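You operate a simulated robot arm through the tools that you are given. There is no shell and no other tool. Be economical: measure what you need, move in short steps, check, and stop when the job is done.

You run a simulated two-armed robot. Do the job below in one go: nothing can be reset, and whatever is moved stays where it is left.

TASK
Pick up the mixing cup from the top of the trolley with one hand, pass it to the other hand and put it on the polish end of the fork bench. Set down upright: mixing cup.

It is judged by the outcome, as a careful person would: the job done as asked, and still so three seconds after it is handed in. It fails if anything else is knocked over, pushed out of place, dropped, spilled or broken.

THE ROBOT
Two 7-joint arms with two-finger parallel grippers on one trunk, on a base that drives. Base frame: it is fixed to the floor where the robot stands at the start and does not move with it; the origin is under the middle of the robot, x ahead of it, y to its left, z up. Units: mm, degrees, N and s.
The left shoulder is at the start at [60, 189, 1203], the right one opposite. With the tool pointing down near the work surface each hand reaches from about 100 to 640 mm from the robot's upright axis, wherever it stands, measured 20 degrees to its own side. Places, roughly: polish end of the fork bench [-800, -900, 600]. Payload 3.43 kg a hand.
Tool frame (each hand has its own): the origin (TCP) lies between the finger pads and is the grasp point; the fingertips stand 30 mm ahead of it; z points along the fingers, y is the line along which they close. The gripper opens to 94 mm. The fingers are 28 mm wide and 10 mm thick; the gripper's body (50 by 96 mm) begins 55 mm behind the TCP.
Orientation is that of the tool frame in the base frame, as [roll, pitch, yaw] about the fixed x, y, z axes, in that order (R = Rz(yaw) Ry(pitch) Rx(roll)). With the fingers straight down and closing along the base's y, the tool's x points along the base's -x, its y along +y and its z along -z.

THE INTERFACE
- The arms move only by the tool servo_tool. It takes "left_motion", "right_motion" or both (then of equal length, played together; a hand with none holds still); each is a list that holds one entry, the list of rows, each a list of 7 numbers: the shift along the tool's x, y, z in units of 30 mm (1.0 is 30 mm), then the turn, a rotation vector about the tool's x, y, z in units of 8 degrees (1.0 is 8 degrees), then the gripper command, from -1 (fully open) to 1 (shut), values between in proportion. In form: [[[x, y, z, rx, ry, rz, hand], ...]]. A call has 1 to 8 rows; each row shifts and turns the commanded pose from where the row before left it, along the tool's axes as they then stand. A call with a number of a shift or a turn outside -1 to 1 is refused whole. Rows are played at 5 a second. More than 50 mm and 8.6 degrees between two rows, or a gripper value outside its range, and nothing of the call is played. Where a pose cannot be reached the arm comes as near as it can. A force on the tool above 40 N (or 10 N above the force at the start of the call, whichever is more), or a blocked arm, ends the call early, and 0.2 s more pass. The fingers move at their own pace (about 153 mm/s each) and stop on an object; they squeeze with about 22 N. The grip force told is the motor's: it shows also when the fingers shut on nothing. Time passes only in rows, and 0.2 s behind the last, so rows that do not move let the fingers close. The reply holds the time, the measured pose of the TCP, the force on the tool along the base axes, the opening and the grip force, in the units named above and with some noise, with the torque about the TCP (base axes, N m) and any sound that the robot's microphone picked up.
- Cameras (640 x 400 px; columns grow to the right, rows downward): "scene" is now at [12.5, 18.9, 1755.2]; the picture's right is [0.26, -0.97, 0.00], its down [-0.78, -0.21, -0.58] and it looks along [0.56, 0.15, -0.81] (base axes); focal length 256 px, centre (320, 200). "left" rides on the left gripper at [76, -14, -103] in its tool frame; the picture's right is [0.18, 0.98, 0.00], its down [-0.75, 0.14, -0.64] and it looks along [-0.63, 0.12, 0.77] (tool axes); focal length 243 px, centre (320, 200). "right" rides on the right gripper at [76, 14, -103] in its tool frame; the picture's right is [-0.18, 0.98, 0.00], its down [-0.75, -0.14, -0.64] and it looks along [-0.63, -0.12, 0.77] (tool axes); focal length 243 px, centre (320, 200). There is no depth. A picture from a camera that has moved, and an enlarged one, comes with that camera's place and axes in the base frame and with its lens. The place of the scene camera against the robot may be out by one fixed shift of up to 12 mm in any direction.
- capture(camera): a new picture of that camera. It takes no simulated time.
- slide_trunk(by): slides the trunk up (or, below 0, down) by that many mm; the arms and the scene camera ride with it, the base frame stays. It gives what a move gives, with no picture.
- base_move(legs): drives the robot by 1 to 6 legs, each [ahead, left, turn to the left] in mm, mm and degrees, along the robot's own axes; the way and the turn of a leg run together, so that a leg with both is an arc; at most 1500 mm and 180 degrees a leg. The arms and the cameras ride along, it lands a little off, and it stops where it bumps. It gives what a move gives.
- head_to(pan, tilt): turns the head with the scene camera to pan (to the left, within 86 degrees either way) and tilt (down, from -29 to 69), counted from straight ahead of the robot. It gives what a move gives.
- zoom(camera, box): a new picture of the part [left, top, right, bottom] of that camera's present view, enlarged. It takes no simulated time.
- finish_job(): hands the job in; it is judged then, once.

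Work in short steps. Places have to be worked out from the pictures, the camera data and where the tool is seen: move nearer, look again, correct. Check each grasp and each placing, and mend what went wrong. You have 120 turns and 88 pictures in all, those below and enlarged ones among them. Open the grippers and draw the arms clear of the work before you hand the job in, unless the task says otherwise; then end with one line.

The tools are called after "Request:" by a JSON object that holds its "api" and its "payload". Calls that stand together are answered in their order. servo_tool: Moves the arms, as the interface text tells. Its arguments: {"type":"object","properties":{"left_motion":{"type":"array"},"right_motion":{"type":"array"}},"required":[]} The other tools are called the same way: slide_trunk (by) slides the trunk up or down; base_move (legs) drives the base; head_to (pan, tilt) turns the head that bears the scene camera; capture (camera) takes a picture; zoom (camera, box) takes an enlarged picture of a part of a camera's view; finish_job () hands the job in.

At the start:

```text
time_s: 0.0
left_eef_pos: [349.9, 318.0, 1081.2]
left_orientation: [-179.9, 0.0, -179.9]
left_ft_force: [0.4, 0.4, -0.3]
left_moment: [0.03, 0.0, 0.0]
left_width: 93.8
left_grip_force: 0.2
right_eef_pos: [347.1, -29.0, 1057.4]
right_orientation: [-180.0, 0.0, -180.0]
right_ft_force: [0.1, 0.2, -0.5]
right_moment: [0.03, 0.04, -0.03]
right_width: 94.1
right_grip_force: 0.1
trunk travel left (down, up): [-875.0, 115.0]
robot x, y, heading: [-4.5, 0.5, -0.2]
head pan, tilt: [14.9, 54.3]
```

scene: 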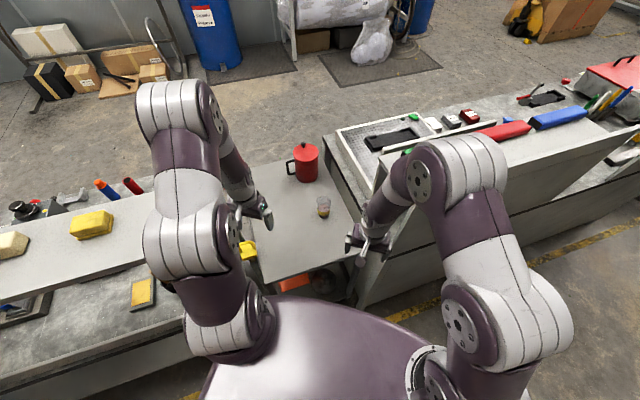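
right: 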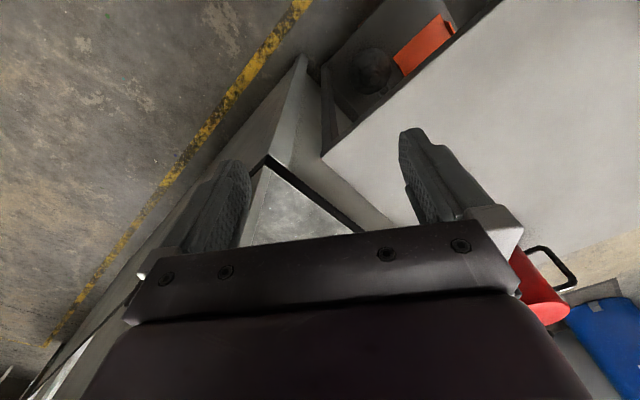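
left: 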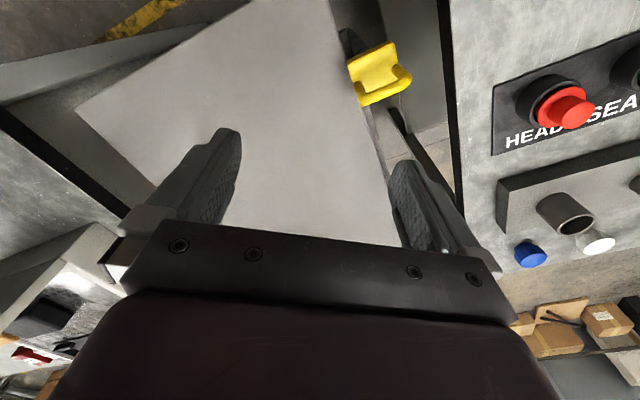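

The small clear cup at about (323,207) on the trolley looks like the mixing cup. I zoom in on it first.

Request:
{"api": "zoom", "payload": {"camera": "scene", "box": [240, 130, 400, 300]}}

```text
2.35 times, centred on (320, 215) of scene
camera zoom: at [12.5, 18.9, 1755.2], right [0.26, -0.97, 0.0], down [-0.78, -0.21, -0.58], along [0.56, 0.15, -0.81], focal length 601 px, centre (320, 165)
```

zoom: 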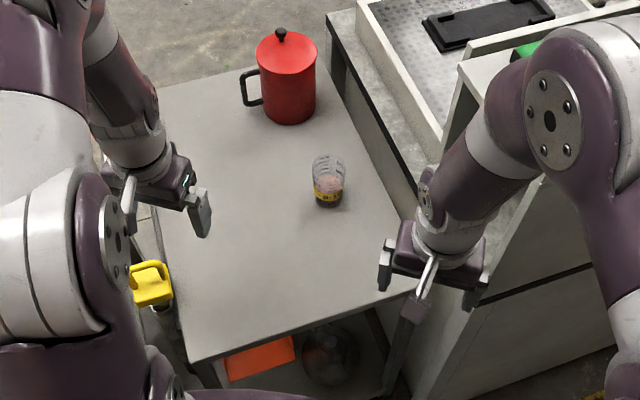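

Cup is near (590,155) on the trolley, with some liquid in it. I look toward the fork bench to plan which grip suits the placing.

Request:
{"api": "head_to", "payload": {"pan": -86, "tilt": 35}}

Request:
{"api": "capture", "payload": {"camera": "scene"}}

```text
time_s: 1.8
left_eef_pos: [350.4, 318.1, 1079.8]
left_orientation: [180.0, 0.0, -180.0]
left_ft_force: [0.6, -0.7, 0.5]
left_moment: [0.02, -0.01, -0.02]
left_width: 94.0
left_grip_force: 0.1
right_eef_pos: [348.3, -28.7, 1057.2]
right_orientation: [179.9, 0.1, -180.0]
right_ft_force: [0.0, -0.1, 0.9]
right_moment: [0.0, 0.0, 0.02]
right_width: 93.9
right_grip_force: 0.1
trunk travel left (down, up): [-875.0, 115.0]
robot x, y, heading: [0.4, -1.5, 0.3]
head pan, tilt: [-85.9, 35.0]
```

```text
83 pictures are left
camera scene: at [-51.6, -87.6, 1782.5], right [-1.0, -0.07, 0.0], down [-0.04, 0.57, -0.82], along [0.06, -0.82, -0.57], focal length 256 px, centre (320, 200)
```

scene: 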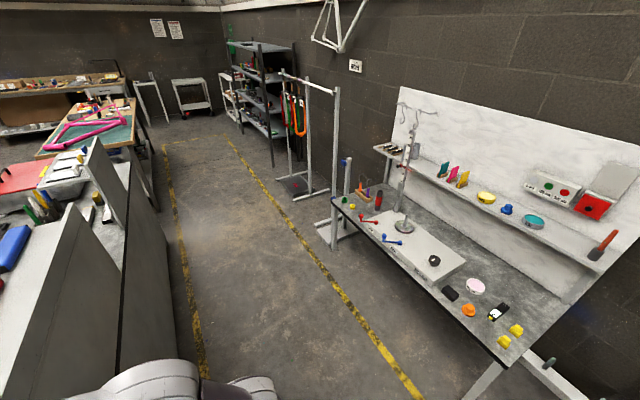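

The fork bench is visible on the right; its polish end is the near end. I zoom in on it.

Request:
{"api": "zoom", "payload": {"camera": "scene", "box": [380, 230, 600, 390]}}

Request:
{"api": "zoom", "payload": {"camera": "scene", "box": [320, 120, 480, 270]}}

```text
2.50 times, centred on (490, 310) of scene
camera zoom: at [-51.6, -87.6, 1782.5], right [-1.0, -0.07, 0.0], down [-0.04, 0.57, -0.82], along [0.06, -0.82, -0.57], focal length 639 px, centre (-105, -75)
```

zoom: 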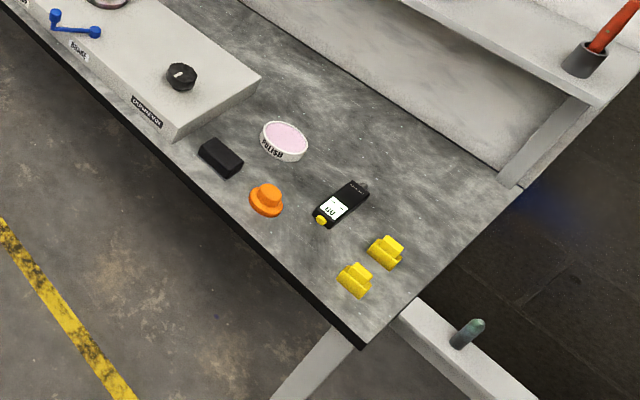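

```text
2.67 times, centred on (400, 195) of scene
camera zoom: at [-51.6, -87.6, 1782.5], right [-1.0, -0.07, 0.0], down [-0.04, 0.57, -0.82], along [0.06, -0.82, -0.57], focal length 682 px, centre (107, 213)
```

zoom: 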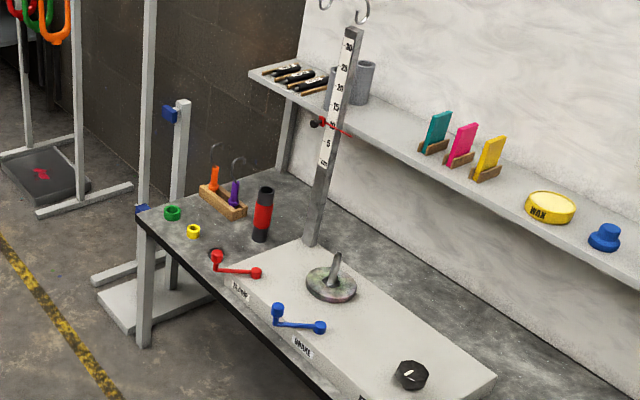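

The polish end has clear space around (-790,-800). My plan: the left hand takes the cup low from the side, tilted with its camera on top. The right hand then takes the rim from above and places it. I turn the head back and start yawing the left hand.

Request:
{"api": "head_to", "payload": {"pan": 12, "tilt": 54}}

Request:
{"api": "servo_tool", "payload": {"left_motion": [[[0, 0, 0, 0, 0, -1, -1], [0, 0, 0, 0, 0, -1, -1], [0, 0, 0, 0, 0, -1, -1], [0, 0, 0, 0, 0, -1, -1], [0, 0, 0, 0, 0, -1, -1], [0, 0, 0, 0, 0, -1, -1], [0, 0, 0, 0, 0, -1, -1], [0, 0, 0, 0, 0, -1, -1]]]}}

```text
time_s: 3.5
left_eef_pos: [350.4, 317.7, 1079.7]
left_orientation: [180.0, 0.0, 180.0]
left_ft_force: [0.3, 0.4, 0.3]
left_moment: [0.01, -0.02, 0.02]
left_width: 94.0
left_grip_force: 0.2
right_eef_pos: [348.7, -30.8, 1057.9]
right_orientation: [180.0, 0.1, -179.9]
right_ft_force: [-0.5, 0.6, -0.3]
right_moment: [0.04, 0.01, 0.0]
right_width: 94.0
right_grip_force: 0.1
trunk travel left (down, up): [-875.0, 115.0]
robot x, y, heading: [2.2, -2.2, -0.1]
head pan, tilt: [12.0, 54.0]
```

```text
time_s: 5.3
left_eef_pos: [349.4, 319.4, 1080.2]
left_orientation: [180.0, -0.1, -115.8]
left_ft_force: [-0.5, -1.0, 0.0]
left_moment: [-0.02, -0.05, -0.01]
left_width: 93.9
left_grip_force: 0.0
right_eef_pos: [348.0, -29.4, 1057.4]
right_orientation: [180.0, 0.0, 179.9]
right_ft_force: [0.2, 0.1, 0.0]
right_moment: [0.01, 0.02, -0.01]
right_width: 93.7
right_grip_force: 0.1
trunk travel left (down, up): [-875.0, 115.0]
robot x, y, heading: [-0.9, -0.1, -0.1]
head pan, tilt: [12.0, 54.0]
```

Yaw is tracking well, so I continue to 120° and begin the tilt.

Request:
{"api": "servo_tool", "payload": {"left_motion": [[[0, 0, 0, 0, 0, -1, -1], [0, 0, 0, 0, 0, -1, -1], [0, 0, 0, 0, 0, -1, -1], [0, 0, 0, 0, 0, -1, -1], [0, 0, 0, 0, 0, -1, -1], [0, 0, 0, 0, 0, -1, -1], [0, 0, 0, 0, 0, -1, -1], [0, 0, 0, 0, 1, 0, -1]]]}}

Request:
{"api": "servo_tool", "payload": {"left_motion": [[[0, 0, 0, 0, 1, 0, -1], [0, 0, 0, 0, 1, 0, -1], [0, 0, 0, 0, 1, 0, -1], [0, 0, 0, 0, 1, 0, -1], [0, 0, 0, 0, 1, 0, -1], [0, 0, 0, 0, 1, 0, -1], [0, 0, 0, 0, 1, 0, -1]]]}}

Request:
{"api": "capture", "payload": {"camera": "scene"}}

Request:
{"api": "capture", "payload": {"camera": "left"}}

```text
time_s: 7.1
left_eef_pos: [350.0, 320.1, 1080.5]
left_orientation: [-180.0, -8.0, -59.9]
left_ft_force: [1.0, 0.1, 0.1]
left_moment: [-0.03, 0.02, 0.02]
left_width: 94.2
left_grip_force: 0.1
right_eef_pos: [347.5, -28.6, 1056.9]
right_orientation: [-179.9, 0.0, 180.0]
right_ft_force: [-0.1, 1.3, 0.2]
right_moment: [-0.01, -0.03, 0.03]
right_width: 93.9
right_grip_force: 0.0
trunk travel left (down, up): [-875.0, 115.0]
robot x, y, heading: [-1.9, 1.4, 0.0]
head pan, tilt: [12.0, 54.0]
```

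```text
time_s: 8.7
left_eef_pos: [365.2, 307.0, 1074.9]
left_orientation: [179.4, -52.0, -59.9]
left_ft_force: [-9.7, 4.1, -1.1]
left_moment: [-0.31, -0.5, 0.43]
left_width: 94.0
left_grip_force: 0.0
left hand out of reach, approached as far as the arm can: row 6, 7
right_eef_pos: [362.7, -35.2, 1052.1]
right_orientation: [179.5, -0.8, 179.8]
right_ft_force: [0.2, -0.4, -0.7]
right_moment: [-0.01, -0.01, -0.01]
right_width: 94.0
right_grip_force: 0.0
trunk travel left (down, up): [-875.0, 115.0]
robot x, y, heading: [-1.3, 1.1, -0.6]
head pan, tilt: [12.0, 54.0]
```

```text
80 pictures are left
camera scene: at [38.0, 6.2, 1755.3], right [0.2, -0.98, -0.01], down [-0.8, -0.16, -0.58], along [0.56, 0.13, -0.82], focal length 256 px, centre (320, 200)
```

scene: 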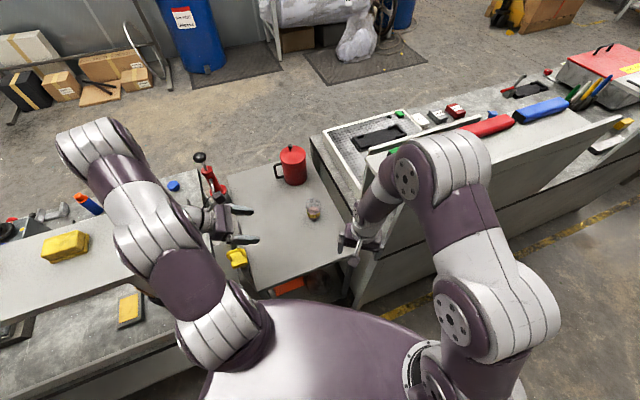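

```text
79 pictures are left
camera left: at [361.4, 343.6, 1198.5], right [-0.8, -0.58, 0.15], down [-0.6, 0.77, -0.2], along [0.0, -0.25, -0.97], focal length 243 px, centre (320, 200)
```

left: 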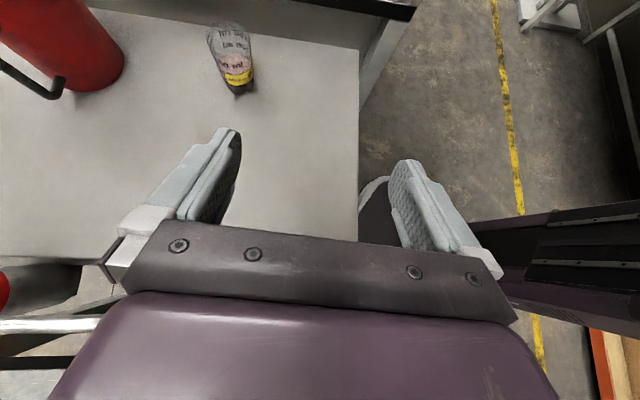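

Forces on the left hand rose and the robot shifted slightly, so something may be touching. I zoom in near the left hand.

Request:
{"api": "zoom", "payload": {"camera": "scene", "box": [150, 130, 310, 290]}}

Request:
{"api": "servo_tool", "payload": {"left_motion": [[[0, 0, 0, 0, 0, 0, -1]]]}}

```text
2.50 times, centred on (230, 210) of scene
camera zoom: at [38.0, 6.2, 1755.3], right [0.2, -0.98, -0.01], down [-0.8, -0.16, -0.58], along [0.56, 0.13, -0.82], focal length 639 px, centre (545, 175)
```

zoom: 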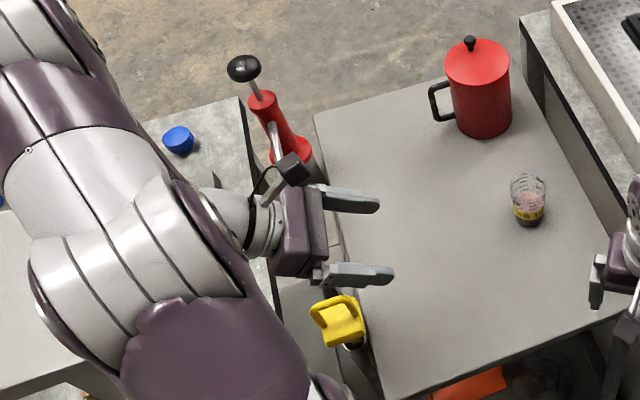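

```text
time_s: 9.1
left_eef_pos: [364.0, 314.1, 1072.4]
left_orientation: [179.0, -52.1, -59.6]
left_ft_force: [-0.3, -0.1, -0.9]
left_moment: [-0.02, 0.0, -0.02]
left_width: 93.9
left_grip_force: 0.1
right_eef_pos: [362.8, -28.6, 1052.7]
right_orientation: [179.9, -0.8, -180.0]
right_ft_force: [-0.1, 1.4, 0.6]
right_moment: [-0.03, 0.0, 0.0]
right_width: 94.1
right_grip_force: 0.0
trunk travel left (down, up): [-875.0, 115.0]
robot x, y, heading: [-0.6, -3.1, -0.2]
head pan, tilt: [12.0, 54.0]
```

The whole robot seems to be leaning by about 0.8°. I undo the last bit of tilt to see whether it returns.

Request:
{"api": "servo_tool", "payload": {"left_motion": [[[0, 0, 0, 0, -1, 0, -1], [0, 0, 0, 0, -1, 0, -1], [0, 0, 0, 0, -1, 0, -1], [0, 0, 0, 0, 0, 0, -1]]]}}

Request:
{"api": "zoom", "payload": {"camera": "scene", "box": [0, 0, 640, 400]}}

```text
time_s: 10.1
left_eef_pos: [350.3, 315.6, 1076.5]
left_orientation: [179.7, -28.5, -59.9]
left_ft_force: [0.5, -0.7, -1.0]
left_moment: [-0.02, 0.01, -0.04]
left_width: 94.4
left_grip_force: 0.1
right_eef_pos: [350.3, -25.9, 1057.6]
right_orientation: [-179.9, -0.1, -179.9]
right_ft_force: [-0.7, 0.1, 0.0]
right_moment: [-0.04, 0.01, -0.03]
right_width: 93.9
right_grip_force: 0.0
trunk travel left (down, up): [-875.0, 115.0]
robot x, y, heading: [-0.9, -1.7, 0.0]
head pan, tilt: [12.0, 54.0]
```

```text
1.00 times, centred on (320, 200) of scene
camera zoom: at [16.8, 19.6, 1755.4], right [0.21, -0.98, 0.0], down [-0.79, -0.17, -0.59], along [0.57, 0.12, -0.81], focal length 256 px, centre (320, 200)
```

zoom: 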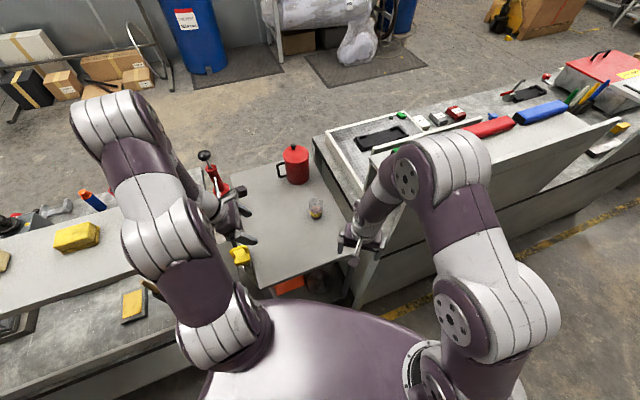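

The lean went away, so it came from the arm's limit at that pose. I move the hand forward and down toward a pre-grasp spot first, then tilt there.

Request:
{"api": "servo_tool", "payload": {"left_motion": [[[0.14, -0.68, 0.87, 0, 0, 0, -1], [0.14, -0.68, 0.87, 0, 0, 0, -1], [0.14, -0.68, 0.87, 0, 0, 0, -1], [0.14, -0.68, 0.87, 0, 0, 0, -1], [0.14, -0.68, 0.87, 0, 0, 0, -1], [0.14, -0.68, 0.87, 0, 0, 0, -1], [0.14, -0.68, 0.87, 0, 0, 0, -1]]]}}

Request:
{"api": "capture", "payload": {"camera": "left"}}

```text
time_s: 11.7
left_eef_pos: [531.6, 285.9, 930.6]
left_orientation: [179.9, -28.4, -60.2]
left_ft_force: [0.9, -0.8, -0.6]
left_moment: [-0.01, 0.0, -0.02]
left_width: 93.9
left_grip_force: 0.0
right_eef_pos: [349.9, -28.6, 1057.0]
right_orientation: [179.9, -0.1, 180.0]
right_ft_force: [0.1, -0.4, -0.4]
right_moment: [0.02, 0.0, -0.03]
right_width: 93.9
right_grip_force: 0.0
trunk travel left (down, up): [-875.0, 115.0]
robot x, y, heading: [-2.2, 1.9, -0.2]
head pan, tilt: [12.0, 54.0]
```

```text
76 pictures are left
camera left: at [551.7, 279.5, 1057.8], right [-0.77, -0.63, 0.09], down [-0.61, 0.77, 0.2], along [-0.2, 0.1, -0.97], focal length 243 px, centre (320, 200)
```

left: 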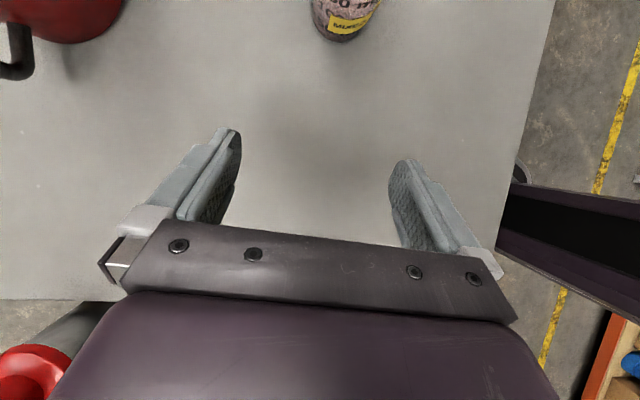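

The cup's label is visible and two views suggest the trolley top is around z≈830. I tilt further here and look again.

Request:
{"api": "servo_tool", "payload": {"left_motion": [[[0, 0, 0, 0, 1, 0, -1], [0, 0, 0, 0, 1, 0, -1], [0, 0, 0, 0, 1, 0, -1], [0, 0, 0, 0, 1, 0, -1], [0, 0, 0, 0, 0.4, 0, -1]]]}}

Request:
{"api": "capture", "payload": {"camera": "left"}}

Request:
{"api": "zoom", "payload": {"camera": "scene", "box": [200, 110, 400, 270]}}

```text
time_s: 12.9
left_eef_pos: [524.4, 284.6, 930.6]
left_orientation: [-179.9, -50.5, -60.2]
left_ft_force: [-0.1, 0.0, 0.5]
left_moment: [-0.01, 0.01, 0.0]
left_width: 94.0
left_grip_force: 0.1
left hand out of reach, approached as far as the arm can: row 3, 4, 5
right_eef_pos: [347.6, -29.9, 1057.1]
right_orientation: [-180.0, 0.0, 180.0]
right_ft_force: [0.4, -0.8, 0.4]
right_moment: [0.0, -0.02, -0.02]
right_width: 93.9
right_grip_force: 0.0
trunk travel left (down, up): [-875.0, 115.0]
robot x, y, heading: [-4.2, 0.8, 0.1]
head pan, tilt: [12.0, 54.0]
```

```text
75 pictures are left
camera left: at [521.7, 318.0, 1055.7], right [-0.79, -0.59, 0.14], down [-0.61, 0.77, -0.17], along [-0.01, -0.22, -0.97], focal length 243 px, centre (320, 200)
```

left: 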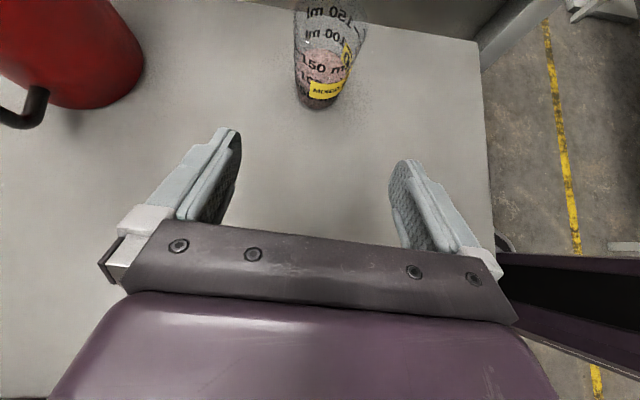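

```text
2.50 times, centred on (300, 190) of scene
camera zoom: at [13.7, 15.6, 1755.5], right [0.21, -0.98, 0.0], down [-0.79, -0.17, -0.59], along [0.57, 0.12, -0.81], focal length 639 px, centre (370, 225)
```

zoom: 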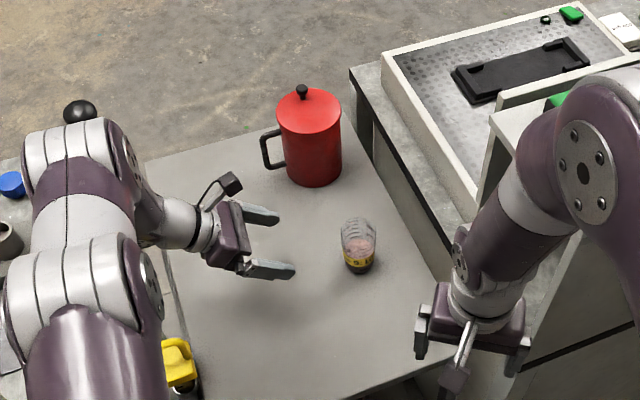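

The tilt is limited at this shoulder height. I raise both hands 120 mm and slide the trunk down 120 mm, so the left arm can reach in flatter.

Request:
{"api": "servo_tool", "payload": {"left_motion": [[[0.77, 0, -0.64, 0, 0, 0, -1], [0.77, 0, -0.64, 0, 0, 0, -1], [0.77, 0, -0.64, 0, 0, 0, -1], [0.77, 0, -0.64, 0, 0, 0, -1]]], "right_motion": [[[0, 0, -1, 0, 0, 0, -1], [0, 0, -1, 0, 0, 0, -1], [0, 0, -1, 0, 0, 0, -1], [0, 0, -1, 0, 0, 0, -1]]]}}

Request:
{"api": "slide_trunk", "payload": {"by": -120}}

Request:
{"api": "servo_tool", "payload": {"left_motion": [[[0, 0, 0, 0, 1, 0, -1], [0, 0, 0, 0, 1, 0, -1], [0, 0, 0, 0, 0, 0, -1]]]}}

```text
time_s: 13.9
left_eef_pos: [521.7, 281.3, 1050.1]
left_orientation: [-179.9, -50.3, -60.1]
left_ft_force: [-0.5, -0.3, -0.4]
left_moment: [0.01, 0.0, 0.01]
left_width: 93.9
left_grip_force: 0.0
right_eef_pos: [348.9, -29.9, 1177.2]
right_orientation: [180.0, -0.1, 180.0]
right_ft_force: [-0.4, -0.7, -0.4]
right_moment: [0.01, 0.04, 0.03]
right_width: 93.9
right_grip_force: 0.2
trunk travel left (down, up): [-875.0, 115.0]
robot x, y, heading: [-0.7, -0.5, 0.3]
head pan, tilt: [12.0, 54.0]
```

```text
time_s: 15.4
left_eef_pos: [521.7, 282.9, 930.4]
left_orientation: [-179.9, -50.3, -60.1]
left_ft_force: [0.5, 0.1, -0.2]
left_moment: [0.02, 0.0, -0.01]
left_width: 94.1
left_grip_force: 0.0
right_eef_pos: [349.6, -28.9, 1055.3]
right_orientation: [-180.0, 0.1, 180.0]
right_ft_force: [0.9, -0.4, -0.8]
right_moment: [-0.02, -0.01, -0.02]
right_width: 93.8
right_grip_force: 0.1
trunk travel left (down, up): [-755.0, 235.0]
robot x, y, heading: [-0.5, -2.6, -0.1]
head pan, tilt: [12.0, 54.0]
```

```text
time_s: 16.2
left_eef_pos: [522.2, 281.6, 930.5]
left_orientation: [-179.9, -50.3, -60.1]
left_ft_force: [0.1, 0.0, 0.5]
left_moment: [0.02, -0.01, 0.01]
left_width: 93.5
left_grip_force: 0.0
left hand out of reach, approached as far as the arm can: row 1, 2
right_eef_pos: [348.6, -29.8, 1056.2]
right_orientation: [180.0, 0.0, 179.9]
right_ft_force: [0.2, -0.6, 1.1]
right_moment: [-0.01, 0.0, 0.01]
right_width: 93.9
right_grip_force: 0.0
trunk travel left (down, up): [-755.0, 235.0]
robot x, y, heading: [-1.2, 3.9, 0.0]
head pan, tilt: [12.0, 54.0]
```

The wrist limit, not the shoulder height, stops the tilt. I test whether pointing the hand more forward frees it.

Request:
{"api": "servo_tool", "payload": {"left_motion": [[[0, 0, 0, 0.77, 0, -0.64, -1], [0, 0, 0, 0.77, 0, -0.64, -1], [0, 0, 0, 0.77, 0, -0.64, -1], [0, 0, 0, 0, 1, 0, -1], [0, 0, 0, 0, 1, 0, -1], [0, 0, 0, 0, 0, 0, -1]]]}}

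```text
time_s: 17.6
left_eef_pos: [523.1, 280.7, 931.3]
left_orientation: [180.0, -58.4, -36.1]
left_ft_force: [0.2, 0.8, 0.0]
left_moment: [-0.03, 0.0, 0.0]
left_width: 94.2
left_grip_force: 0.0
left hand out of reach, approached as far as the arm can: row 5
right_eef_pos: [350.4, -29.8, 1056.3]
right_orientation: [-179.9, 0.0, 180.0]
right_ft_force: [0.0, 0.3, 0.1]
right_moment: [-0.01, 0.0, 0.0]
right_width: 93.9
right_grip_force: 0.1
trunk travel left (down, up): [-755.0, 235.0]
robot x, y, heading: [3.1, 0.8, 0.0]
head pan, tilt: [12.0, 54.0]
```

That gained tilt (58°). Now I line up about 90 mm short of the cup and check the view.

Request:
{"api": "servo_tool", "payload": {"left_motion": [[[-0.31, 0.69, 0.68, 0, 0, 0, -1], [-0.31, 0.69, 0.68, 0, 0, 0, -1], [-0.31, 0.69, 0.68, 0, 0, 0, -1], [0, 0, 0, 0, 0, 0, -1]]]}}

Request:
{"api": "capture", "payload": {"camera": "left"}}

Request:
{"api": "zoom", "payload": {"camera": "scene", "box": [200, 110, 400, 270]}}

```text
time_s: 18.6
left_eef_pos: [518.1, 211.0, 876.4]
left_orientation: [-179.9, -58.4, -36.0]
left_ft_force: [1.0, 0.3, 0.6]
left_moment: [0.0, 0.01, 0.0]
left_width: 94.0
left_grip_force: 0.0
right_eef_pos: [349.4, -28.8, 1056.8]
right_orientation: [180.0, 0.0, 179.9]
right_ft_force: [-0.6, -0.1, 0.6]
right_moment: [0.02, 0.02, 0.03]
right_width: 93.7
right_grip_force: 0.1
trunk travel left (down, up): [-755.0, 235.0]
robot x, y, heading: [-2.0, 1.6, -0.0]
head pan, tilt: [12.0, 54.0]
```

```text
73 pictures are left
camera left: at [486.9, 249.6, 995.2], right [-0.5, -0.85, 0.16], down [-0.84, 0.44, -0.31], along [0.19, -0.28, -0.94], focal length 243 px, centre (320, 200)
```

left: 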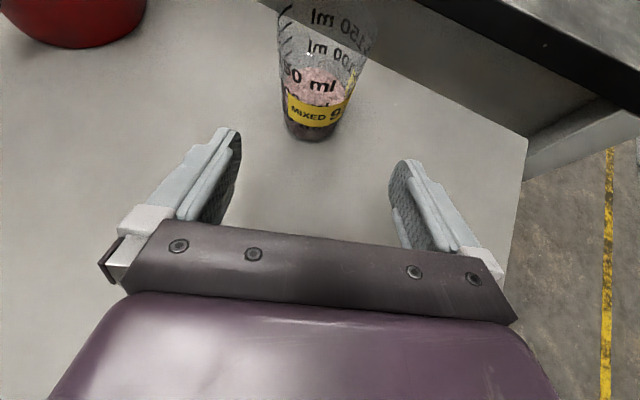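

```text
2.50 times, centred on (300, 190) of scene
camera zoom: at [13.4, 15.7, 1635.5], right [0.21, -0.98, 0.0], down [-0.79, -0.17, -0.59], along [0.57, 0.12, -0.81], focal length 639 px, centre (370, 225)
```

zoom: 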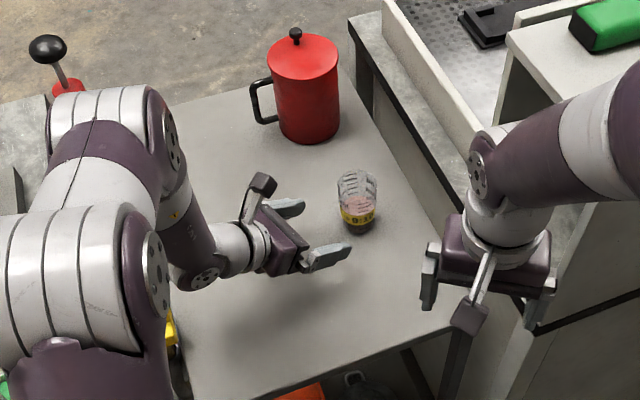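

The cup centre is about (596,157), on the hand's line, with the table near z≈812. I advance to straddle it, stopping a little short so the rim clears the palm.

Request:
{"api": "servo_tool", "payload": {"left_motion": [[[0.19, -0.02, 0.69, 0, 0, 0, -1], [0.19, -0.02, 0.69, 0, 0, 0, -1], [0.19, -0.02, 0.69, 0, 0, 0, -1], [0.19, -0.02, 0.69, 0, 0, 0, -1], [0, 0, 0, 0, 0, 0, -1]]]}}

Request:
{"api": "capture", "payload": {"camera": "left"}}

Request:
{"api": "zoom", "payload": {"camera": "scene", "box": [260, 130, 360, 210]}}

```text
time_s: 19.8
left_eef_pos: [584.4, 163.3, 852.1]
left_orientation: [-179.9, -58.4, -36.1]
left_ft_force: [0.4, -0.7, 0.2]
left_moment: [0.0, -0.01, 0.0]
left_width: 94.1
left_grip_force: 0.0
right_eef_pos: [350.1, -28.1, 1056.7]
right_orientation: [180.0, 0.0, -180.0]
right_ft_force: [0.9, 0.2, 0.2]
right_moment: [0.0, -0.02, -0.03]
right_width: 94.1
right_grip_force: 0.0
trunk travel left (down, up): [-755.0, 235.0]
robot x, y, heading: [-1.1, 2.1, 0.1]
head pan, tilt: [12.0, 54.0]
```

```text
71 pictures are left
camera left: at [554.9, 203.3, 971.5], right [-0.5, -0.85, 0.16], down [-0.84, 0.44, -0.31], along [0.19, -0.28, -0.94], focal length 243 px, centre (320, 200)
```

left: 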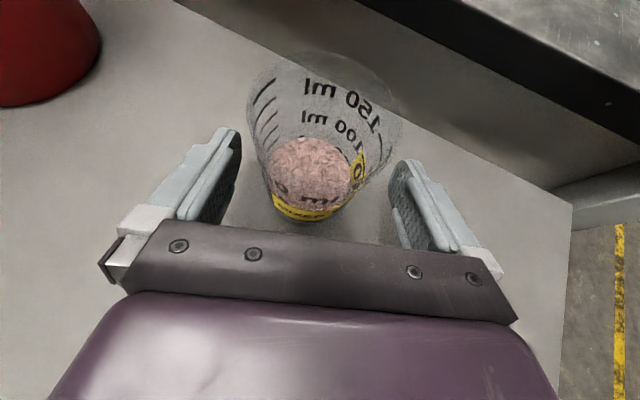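

```text
5.00 times, centred on (310, 170) of scene
camera zoom: at [13.1, 15.8, 1635.5], right [0.21, -0.98, 0.0], down [-0.79, -0.17, -0.59], along [0.58, 0.12, -0.81], focal length 1278 px, centre (370, 350)
```

zoom: 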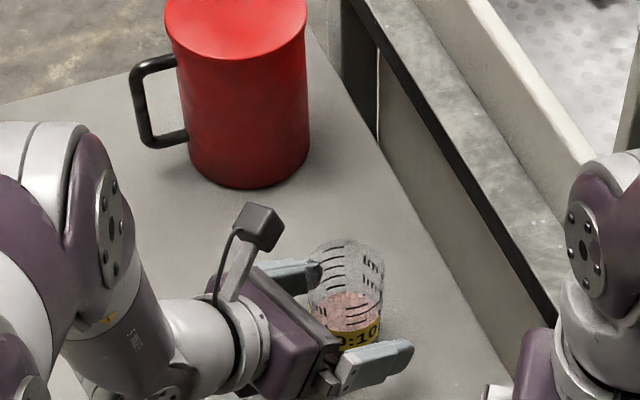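

The cup sits centred between the fingers with no contact force. I close the grip.

Request:
{"api": "servo_tool", "payload": {"left_motion": [[[0, 0, 0, 0, 0, 0, 0], [0, 0, 0, 0, 0, 0, 0.5], [0, 0, 0, 0, 0, 0, 1], [0, 0, 0, 0, 0, 0, 1], [0, 0, 0, 0, 0, 0, 1]]]}}

Request:
{"api": "capture", "payload": {"camera": "left"}}

```text
time_s: 21.0
left_eef_pos: [585.2, 163.1, 851.2]
left_orientation: [180.0, -58.3, -36.0]
left_ft_force: [0.2, 0.5, -0.2]
left_moment: [0.01, -0.02, -0.02]
left_width: 55.6
left_grip_force: 21.8
right_eef_pos: [349.3, -27.6, 1056.3]
right_orientation: [179.9, 0.0, 180.0]
right_ft_force: [0.8, 0.2, -0.1]
right_moment: [-0.02, -0.02, 0.04]
right_width: 94.0
right_grip_force: 0.0
trunk travel left (down, up): [-755.0, 235.0]
robot x, y, heading: [1.1, -2.5, 0.1]
head pan, tilt: [12.0, 54.0]
```

```text
69 pictures are left
camera left: at [554.9, 203.1, 971.3], right [-0.5, -0.85, 0.16], down [-0.84, 0.44, -0.3], along [0.19, -0.28, -0.94], focal length 243 px, centre (320, 200)
```

left: 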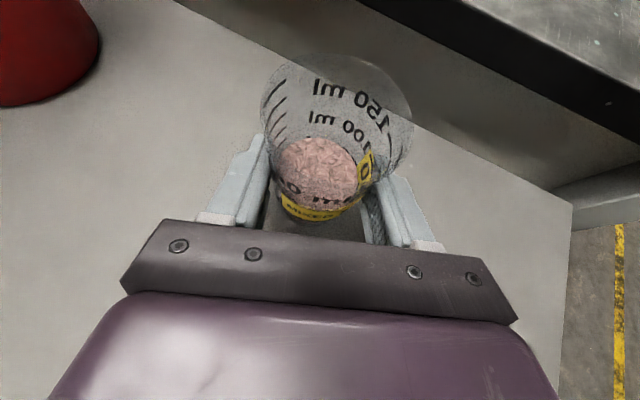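

Gripped at 55.6 mm. I lift slowly and check that it stays in the hand.

Request:
{"api": "servo_tool", "payload": {"left_motion": [[[0.43, 0, -0.26, 0, 0, 0, 1], [0.43, 0, -0.26, 0, 0, 0, 1], [0.43, 0, -0.26, 0, 0, 0, 1], [0.43, 0, -0.26, 0, 0, 0, 1], [0.43, 0, -0.26, 0, 0, 0, 1], [0.43, 0, -0.26, 0, 0, 0, 1]]]}}

Request:
{"api": "capture", "payload": {"camera": "left"}}

Request:
{"api": "zoom", "payload": {"camera": "scene", "box": [220, 100, 380, 220]}}

```text
time_s: 22.4
left_eef_pos: [583.8, 162.8, 941.5]
left_orientation: [-180.0, -58.3, -36.1]
left_ft_force: [1.2, 0.4, -1.1]
left_moment: [0.01, -0.01, -0.02]
left_width: 55.5
left_grip_force: 22.5
right_eef_pos: [349.2, -28.1, 1056.6]
right_orientation: [180.0, 0.1, 179.9]
right_ft_force: [-0.6, -0.2, 0.5]
right_moment: [0.02, -0.01, 0.0]
right_width: 94.1
right_grip_force: 0.0
trunk travel left (down, up): [-755.0, 235.0]
robot x, y, heading: [-1.7, 0.4, 0.2]
head pan, tilt: [12.0, 54.0]
```

```text
68 pictures are left
camera left: at [553.7, 202.3, 1060.8], right [-0.5, -0.85, 0.16], down [-0.84, 0.44, -0.3], along [0.19, -0.28, -0.94], focal length 243 px, centre (320, 200)
```

left: 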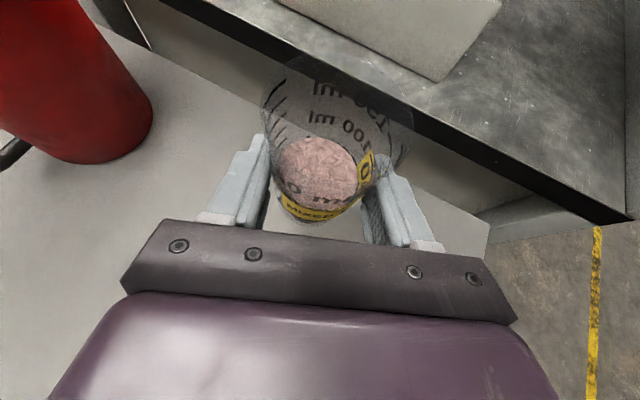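

```text
3.33 times, centred on (300, 160) of scene
camera zoom: at [13.2, 15.2, 1635.5], right [0.21, -0.98, 0.0], down [-0.79, -0.17, -0.59], along [0.58, 0.12, -0.81], focal length 852 px, centre (387, 333)
```

zoom: 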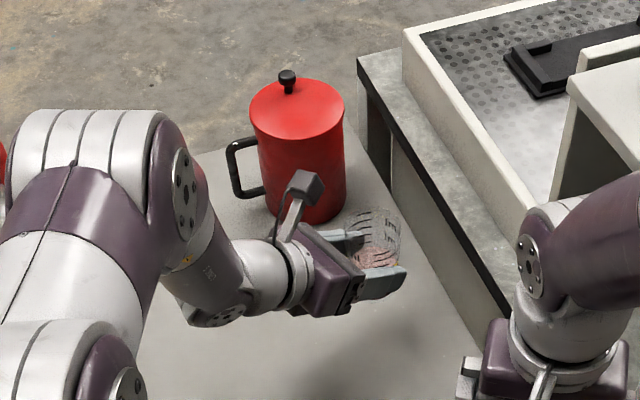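

The cup is securely held. For the hand-over the right hand must come from above with its camera on the far side, so I yaw the right hand by +144° in place.

Request:
{"api": "servo_tool", "payload": {"right_motion": [[[0, 0, 0, 0, 0, -1, -1], [0, 0, 0, 0, 0, -1, -1], [0, 0, 0, 0, 0, -1, -1], [0, 0, 0, 0, 0, -1, -1], [0, 0, 0, 0, 0, -1, -1], [0, 0, 0, 0, 0, -1, -1], [0, 0, 0, 0, 0, -1, -1], [0, 0, 0, 0, 0, -1, -1]]]}}

Request:
{"api": "servo_tool", "payload": {"right_motion": [[[0, 0, 0, 0, 0, -1, -1], [0, 0, 0, 0, 0, -1, -1], [0, 0, 0, 0, 0, -1, -1], [0, 0, 0, 0, 0, -1, -1], [0, 0, 0, 0, 0, -1, -1], [0, 0, 0, 0, 0, -1, -1], [0, 0, 0, 0, 0, -1, -1], [0, 0, 0, 0, 0, -1, -1]]]}}

```text
time_s: 24.2
left_eef_pos: [583.5, 163.7, 942.9]
left_orientation: [-179.9, -58.4, -36.0]
left_ft_force: [-0.3, -0.3, -1.0]
left_moment: [0.02, 0.07, -0.06]
left_width: 55.2
left_grip_force: 21.7
right_eef_pos: [349.5, -29.1, 1056.2]
right_orientation: [180.0, 0.0, -115.9]
right_ft_force: [0.3, 0.5, 0.2]
right_moment: [0.0, 0.01, -0.01]
right_width: 94.0
right_grip_force: 0.1
trunk travel left (down, up): [-755.0, 235.0]
robot x, y, heading: [-0.2, -0.7, 0.3]
head pan, tilt: [12.0, 54.0]
```

```text
time_s: 26.0
left_eef_pos: [583.1, 163.4, 941.2]
left_orientation: [-180.0, -58.4, -36.0]
left_ft_force: [0.0, 0.0, 0.3]
left_moment: [0.02, 0.02, 0.0]
left_width: 55.3
left_grip_force: 21.7
right_eef_pos: [350.1, -29.3, 1056.4]
right_orientation: [-180.0, 0.0, -51.8]
right_ft_force: [0.5, 0.2, 1.1]
right_moment: [0.0, -0.01, -0.01]
right_width: 94.2
right_grip_force: 0.1
trunk travel left (down, up): [-755.0, 235.0]
robot x, y, heading: [1.8, -1.7, -0.0]
head pan, tilt: [12.0, 54.0]
```

Right yaw works. I finish it, and bring the cup back toward the middle with the left hand.

Request:
{"api": "servo_tool", "payload": {"left_motion": [[[-0.08, 0.63, -0.135, 0, 0, 0, 1], [-0.08, 0.63, -0.135, 0, 0, 0, 1], [-0.08, 0.63, -0.135, 0, 0, 0, 1], [-0.08, 0.63, -0.135, 0, 0, 0, 1]]], "right_motion": [[[0, 0, 0, 0, 0, -1, -1], [0, 0, 0, 0, 0, -1, -1], [0, 0, 0, 0, 0, 0, -1], [0, 0, 0, 0, 0, 0, -1]]]}}

Request:
{"api": "capture", "payload": {"camera": "scene"}}

Request:
{"api": "capture", "payload": {"camera": "right"}}

```text
time_s: 27.0
left_eef_pos: [525.0, 112.5, 943.5]
left_orientation: [-179.9, -58.5, -36.2]
left_ft_force: [-0.2, -0.6, -1.2]
left_moment: [0.02, -0.01, -0.01]
left_width: 55.2
left_grip_force: 22.0
right_eef_pos: [349.8, -29.8, 1055.6]
right_orientation: [179.9, 0.0, -35.9]
right_ft_force: [-0.6, 0.0, -0.5]
right_moment: [0.02, 0.01, -0.01]
right_width: 94.1
right_grip_force: 0.1
trunk travel left (down, up): [-755.0, 235.0]
robot x, y, heading: [0.1, -3.3, -0.0]
head pan, tilt: [12.0, 54.0]
```

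```text
66 pictures are left
camera scene: at [13.0, 14.7, 1635.5], right [0.21, -0.98, 0.0], down [-0.79, -0.17, -0.59], along [0.58, 0.12, -0.81], focal length 256 px, centre (320, 200)
```

scene: 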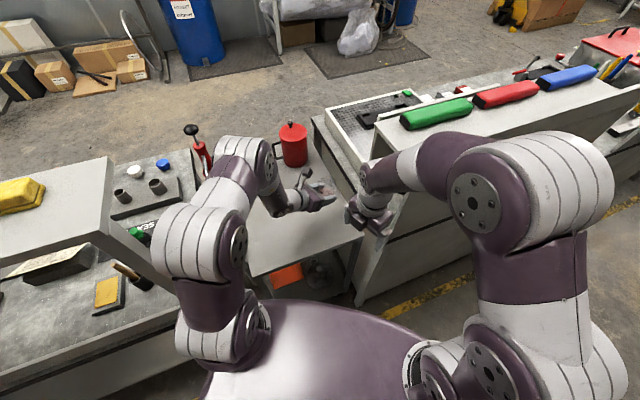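

```text
65 pictures are left
camera right: at [402.6, -85.8, 1159.7], right [-0.73, -0.69, 0.0], down [-0.53, 0.56, 0.64], along [-0.44, 0.47, -0.77], focal length 243 px, centre (320, 200)
```

right: 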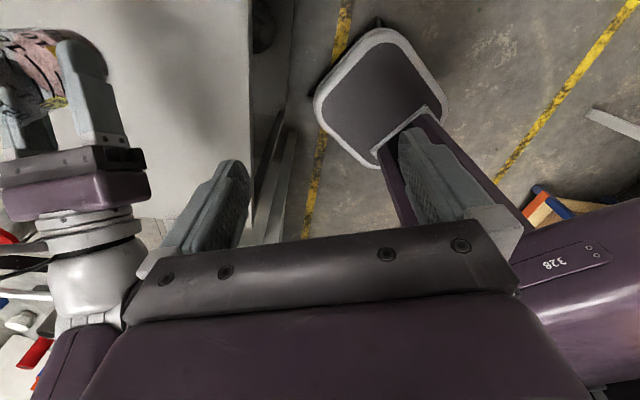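

The right hand is free to approach. I bring the cup a bit closer, and line the right hand up beside it at a safe height.

Request:
{"api": "servo_tool", "payload": {"left_motion": [[[-0.08, 0.63, -0.135, 0, 0, 0, 1], [-0.08, 0.63, -0.135, 0, 0, 0, 1], [-0.08, 0.63, -0.135, 0, 0, 0, 1], [0, 0, 0, 0, 0, 0, 1]]], "right_motion": [[[0.65, 0, -0.6, 0, 0, 0, -1], [0.65, 0, -0.6, 0, 0, 0, -1], [0.65, 0, -0.6, 0, 0, 0, -1], [0, 0, 0, 0, 0, 0, -1]]]}}

Request:
{"api": "capture", "payload": {"camera": "right"}}

Request:
{"api": "capture", "payload": {"camera": "left"}}

```text
time_s: 27.5
left_eef_pos: [508.5, 100.5, 942.9]
left_orientation: [-179.9, -58.5, -36.1]
left_ft_force: [-0.4, -0.4, 0.2]
left_moment: [0.0, 0.05, -0.02]
left_width: 55.1
left_grip_force: 22.0
right_eef_pos: [364.1, -41.2, 1073.6]
right_orientation: [179.5, 0.5, -35.8]
right_ft_force: [-1.1, 0.0, -0.8]
right_moment: [0.04, 0.01, 0.0]
right_width: 94.0
right_grip_force: 0.0
trunk travel left (down, up): [-755.0, 235.0]
robot x, y, heading: [3.6, 2.7, -0.1]
head pan, tilt: [12.0, 54.0]
stopped in row 2 (right hand): the force on the tool passed its limit (the readings are from after the stop); the commanded pose is now the measured one
```

```text
64 pictures are left
camera right: at [417.0, -95.6, 1176.5], right [-0.72, -0.69, 0.01], down [-0.52, 0.56, 0.65], along [-0.45, 0.46, -0.76], focal length 243 px, centre (320, 200)
```

right: 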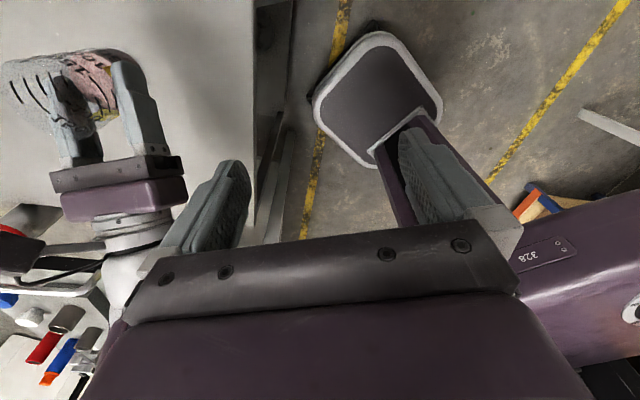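

```text
63 pictures are left
camera left: at [477.8, 139.2, 1062.4], right [-0.5, -0.85, 0.16], down [-0.84, 0.44, -0.31], along [0.19, -0.28, -0.94], focal length 243 px, centre (320, 200)
```

left: 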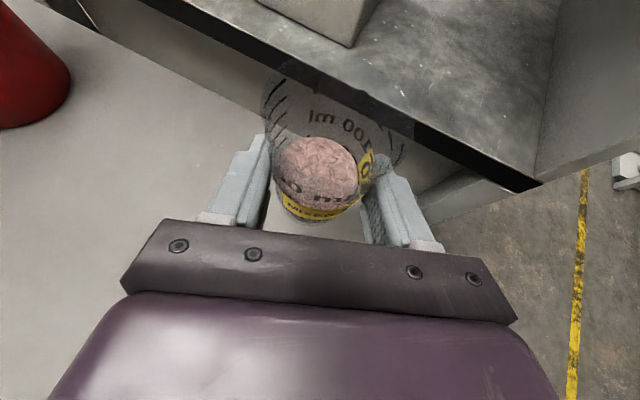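

The right hand met resistance. I look at it before going on.

Request:
{"api": "zoom", "payload": {"camera": "scene", "box": [240, 110, 460, 270]}}

```text
2.50 times, centred on (350, 190) of scene
camera zoom: at [11.8, 16.3, 1635.6], right [0.21, -0.98, 0.0], down [-0.79, -0.17, -0.59], along [0.58, 0.12, -0.81], focal length 639 px, centre (245, 225)
```

zoom: 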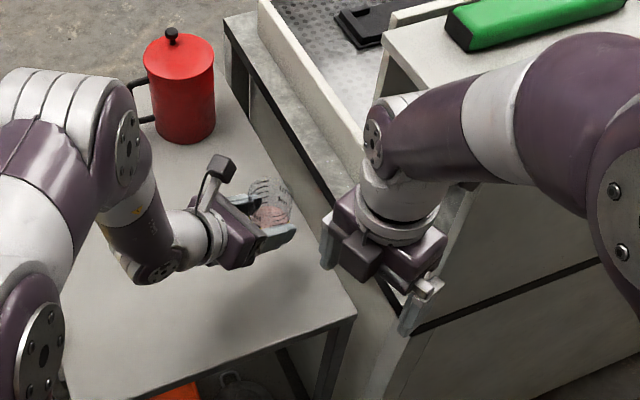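

The right hand's camera met its own forearm when raised. I lower it slightly and move it left and forward, where the forearm opens up. The left hand drops 50 mm.

Request:
{"api": "servo_tool", "payload": {"left_motion": [[[-0.35, 0, 0.22, 0, 0, 0, 1], [-0.35, 0, 0.22, 0, 0, 0, 1], [-0.35, 0, 0.22, 0, 0, 0, 1], [-0.35, 0, 0.22, 0, 0, 0, 1]]], "right_motion": [[[0, 0, 0.5, 0, 0, 0, -1], [0, -0.9, 0.26, 0, 0, 0, -1], [0, -0.9, 0, 0, 0, 0, -1], [0, -0.9, 0, 0, 0, 0, -1]]]}}

Request:
{"api": "zoom", "payload": {"camera": "scene", "box": [240, 110, 460, 270]}}

```text
time_s: 28.5
left_eef_pos: [511.7, 98.2, 892.5]
left_orientation: [180.0, -58.5, -35.9]
left_ft_force: [0.4, 0.3, 0.1]
left_moment: [-0.01, 0.02, -0.01]
left_width: 55.2
left_grip_force: 22.0
right_eef_pos: [412.0, 27.6, 1048.2]
right_orientation: [179.3, 0.6, -35.8]
right_ft_force: [0.4, 0.4, 0.2]
right_moment: [-0.02, -0.02, -0.01]
right_width: 94.1
right_grip_force: 0.0
trunk travel left (down, up): [-755.0, 235.0]
robot x, y, heading: [1.0, -2.9, 0.3]
head pan, tilt: [12.0, 54.0]
```

```text
2.50 times, centred on (350, 190) of scene
camera zoom: at [15.3, 16.4, 1635.5], right [0.21, -0.98, 0.0], down [-0.79, -0.17, -0.59], along [0.57, 0.12, -0.81], focal length 639 px, centre (245, 225)
```

zoom: 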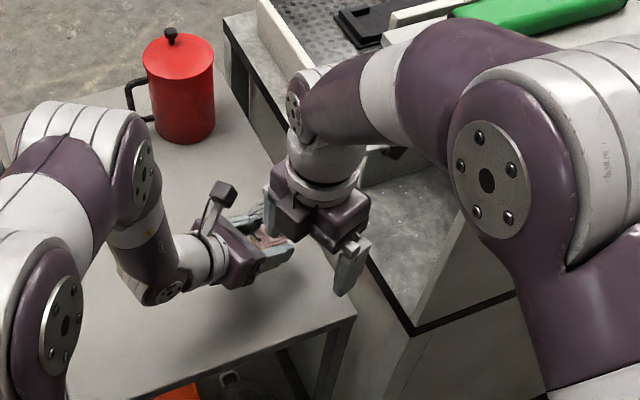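

No force now. I move the right hand along the hand-over axis to line up with the cup.

Request:
{"api": "servo_tool", "payload": {"right_motion": [[[0.55, 0, 0, 0.09, 0.07, 0, -1], [0.55, 0, 0, 0, 0, 0, -1], [0.55, 0, 0, 0, 0, 0, -1], [0, 0, 0, 0, 0, 0, -1]]]}}

Request:
{"api": "capture", "payload": {"camera": "right"}}

```text
time_s: 29.5
left_eef_pos: [510.4, 99.1, 894.0]
left_orientation: [-179.9, -58.4, -36.1]
left_ft_force: [-0.3, -0.4, -0.7]
left_moment: [0.02, -0.01, -0.01]
left_width: 55.0
left_grip_force: 21.9
right_eef_pos: [452.4, -3.9, 1047.2]
right_orientation: [-179.8, 0.1, -35.8]
right_ft_force: [0.0, -0.3, -0.6]
right_moment: [0.0, 0.03, -0.03]
right_width: 94.1
right_grip_force: 0.0
trunk travel left (down, up): [-755.0, 235.0]
robot x, y, heading: [1.5, -1.3, 0.0]
head pan, tilt: [12.0, 54.0]
```

```text
60 pictures are left
camera right: at [504.6, -59.2, 1151.4], right [-0.72, -0.69, 0.0], down [-0.53, 0.55, 0.64], along [-0.44, 0.47, -0.77], focal length 243 px, centre (320, 200)
```

right: 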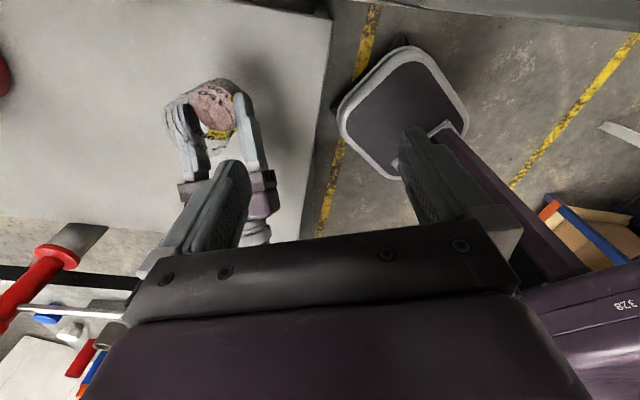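

Aligned along the approach, 117 mm to the side. I slide over the cup, well above the rim.

Request:
{"api": "servo_tool", "payload": {"right_motion": [[[0, -0.78, 0, 0, 0, 0, -1], [0, -0.78, 0, 0, 0, 0, -1], [0, -0.78, 0, 0, 0, 0, -1], [0, -0.78, 0, 0, 0, 0, -1], [0, -0.78, 0, 0, 0, 0, -1], [0, 0, 0, 0, 0, 0, -1]]]}}

Request:
{"api": "capture", "payload": {"camera": "right"}}

Request:
{"api": "zoom", "payload": {"camera": "scene", "box": [240, 110, 460, 270]}}

```text
time_s: 30.9
left_eef_pos: [510.5, 99.8, 893.6]
left_orientation: [-179.9, -58.4, -36.1]
left_ft_force: [1.4, -0.2, -0.9]
left_moment: [-0.02, 0.02, 0.01]
left_width: 55.3
left_grip_force: 22.2
right_eef_pos: [495.7, 76.6, 1031.2]
right_orientation: [-179.8, 0.1, -35.8]
right_ft_force: [-0.4, 0.2, -0.7]
right_moment: [-0.01, 0.03, -0.01]
right_width: 93.9
right_grip_force: 0.1
right hand out of reach, approached as far as the arm can: row 4, 5
trunk travel left (down, up): [-755.0, 235.0]
robot x, y, heading: [-1.1, -1.2, -0.1]
head pan, tilt: [12.0, 54.0]
```

```text
59 pictures are left
camera right: at [548.5, 20.1, 1134.0], right [-0.72, -0.69, 0.0], down [-0.53, 0.55, 0.64], along [-0.44, 0.47, -0.77], focal length 243 px, centre (320, 200)
```

right: 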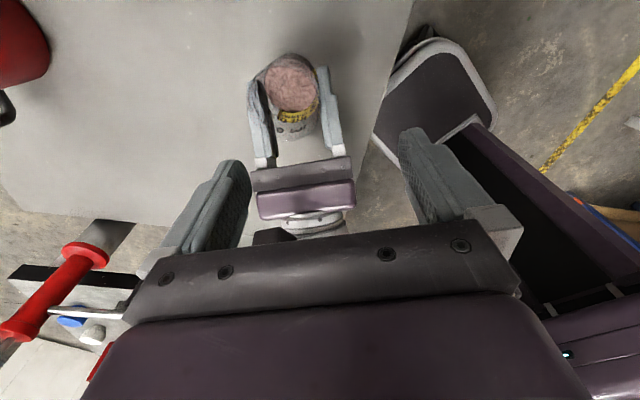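

```text
2.50 times, centred on (350, 190) of scene
camera zoom: at [13.9, 15.3, 1635.5], right [0.21, -0.98, 0.0], down [-0.79, -0.17, -0.59], along [0.57, 0.12, -0.81], focal length 639 px, centre (245, 225)
```

zoom: 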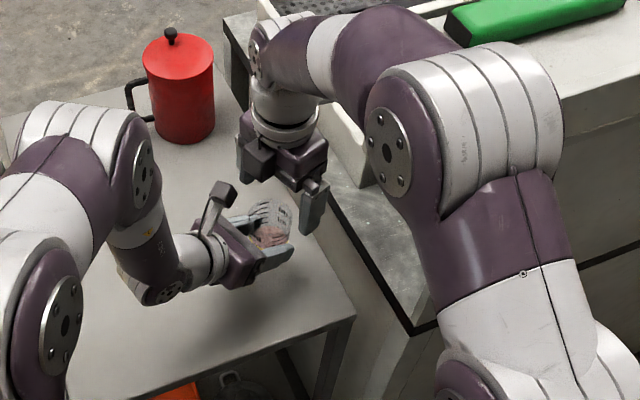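

The right arm is near a limit 35 mm short. I zoom in closely on the two hands to judge clearances.

Request:
{"api": "zoom", "payload": {"camera": "scene", "box": [290, 140, 370, 210]}}

```text
5.71 times, centred on (330, 175) of scene
camera zoom: at [13.9, 15.3, 1635.5], right [0.21, -0.98, 0.0], down [-0.79, -0.17, -0.59], along [0.57, 0.12, -0.81], focal length 1460 px, centre (263, 343)
```

zoom: 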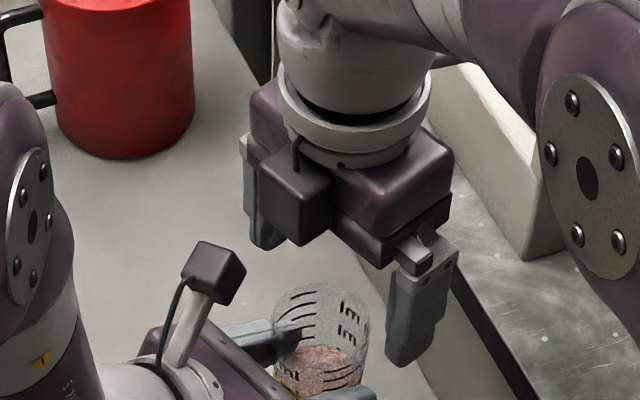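

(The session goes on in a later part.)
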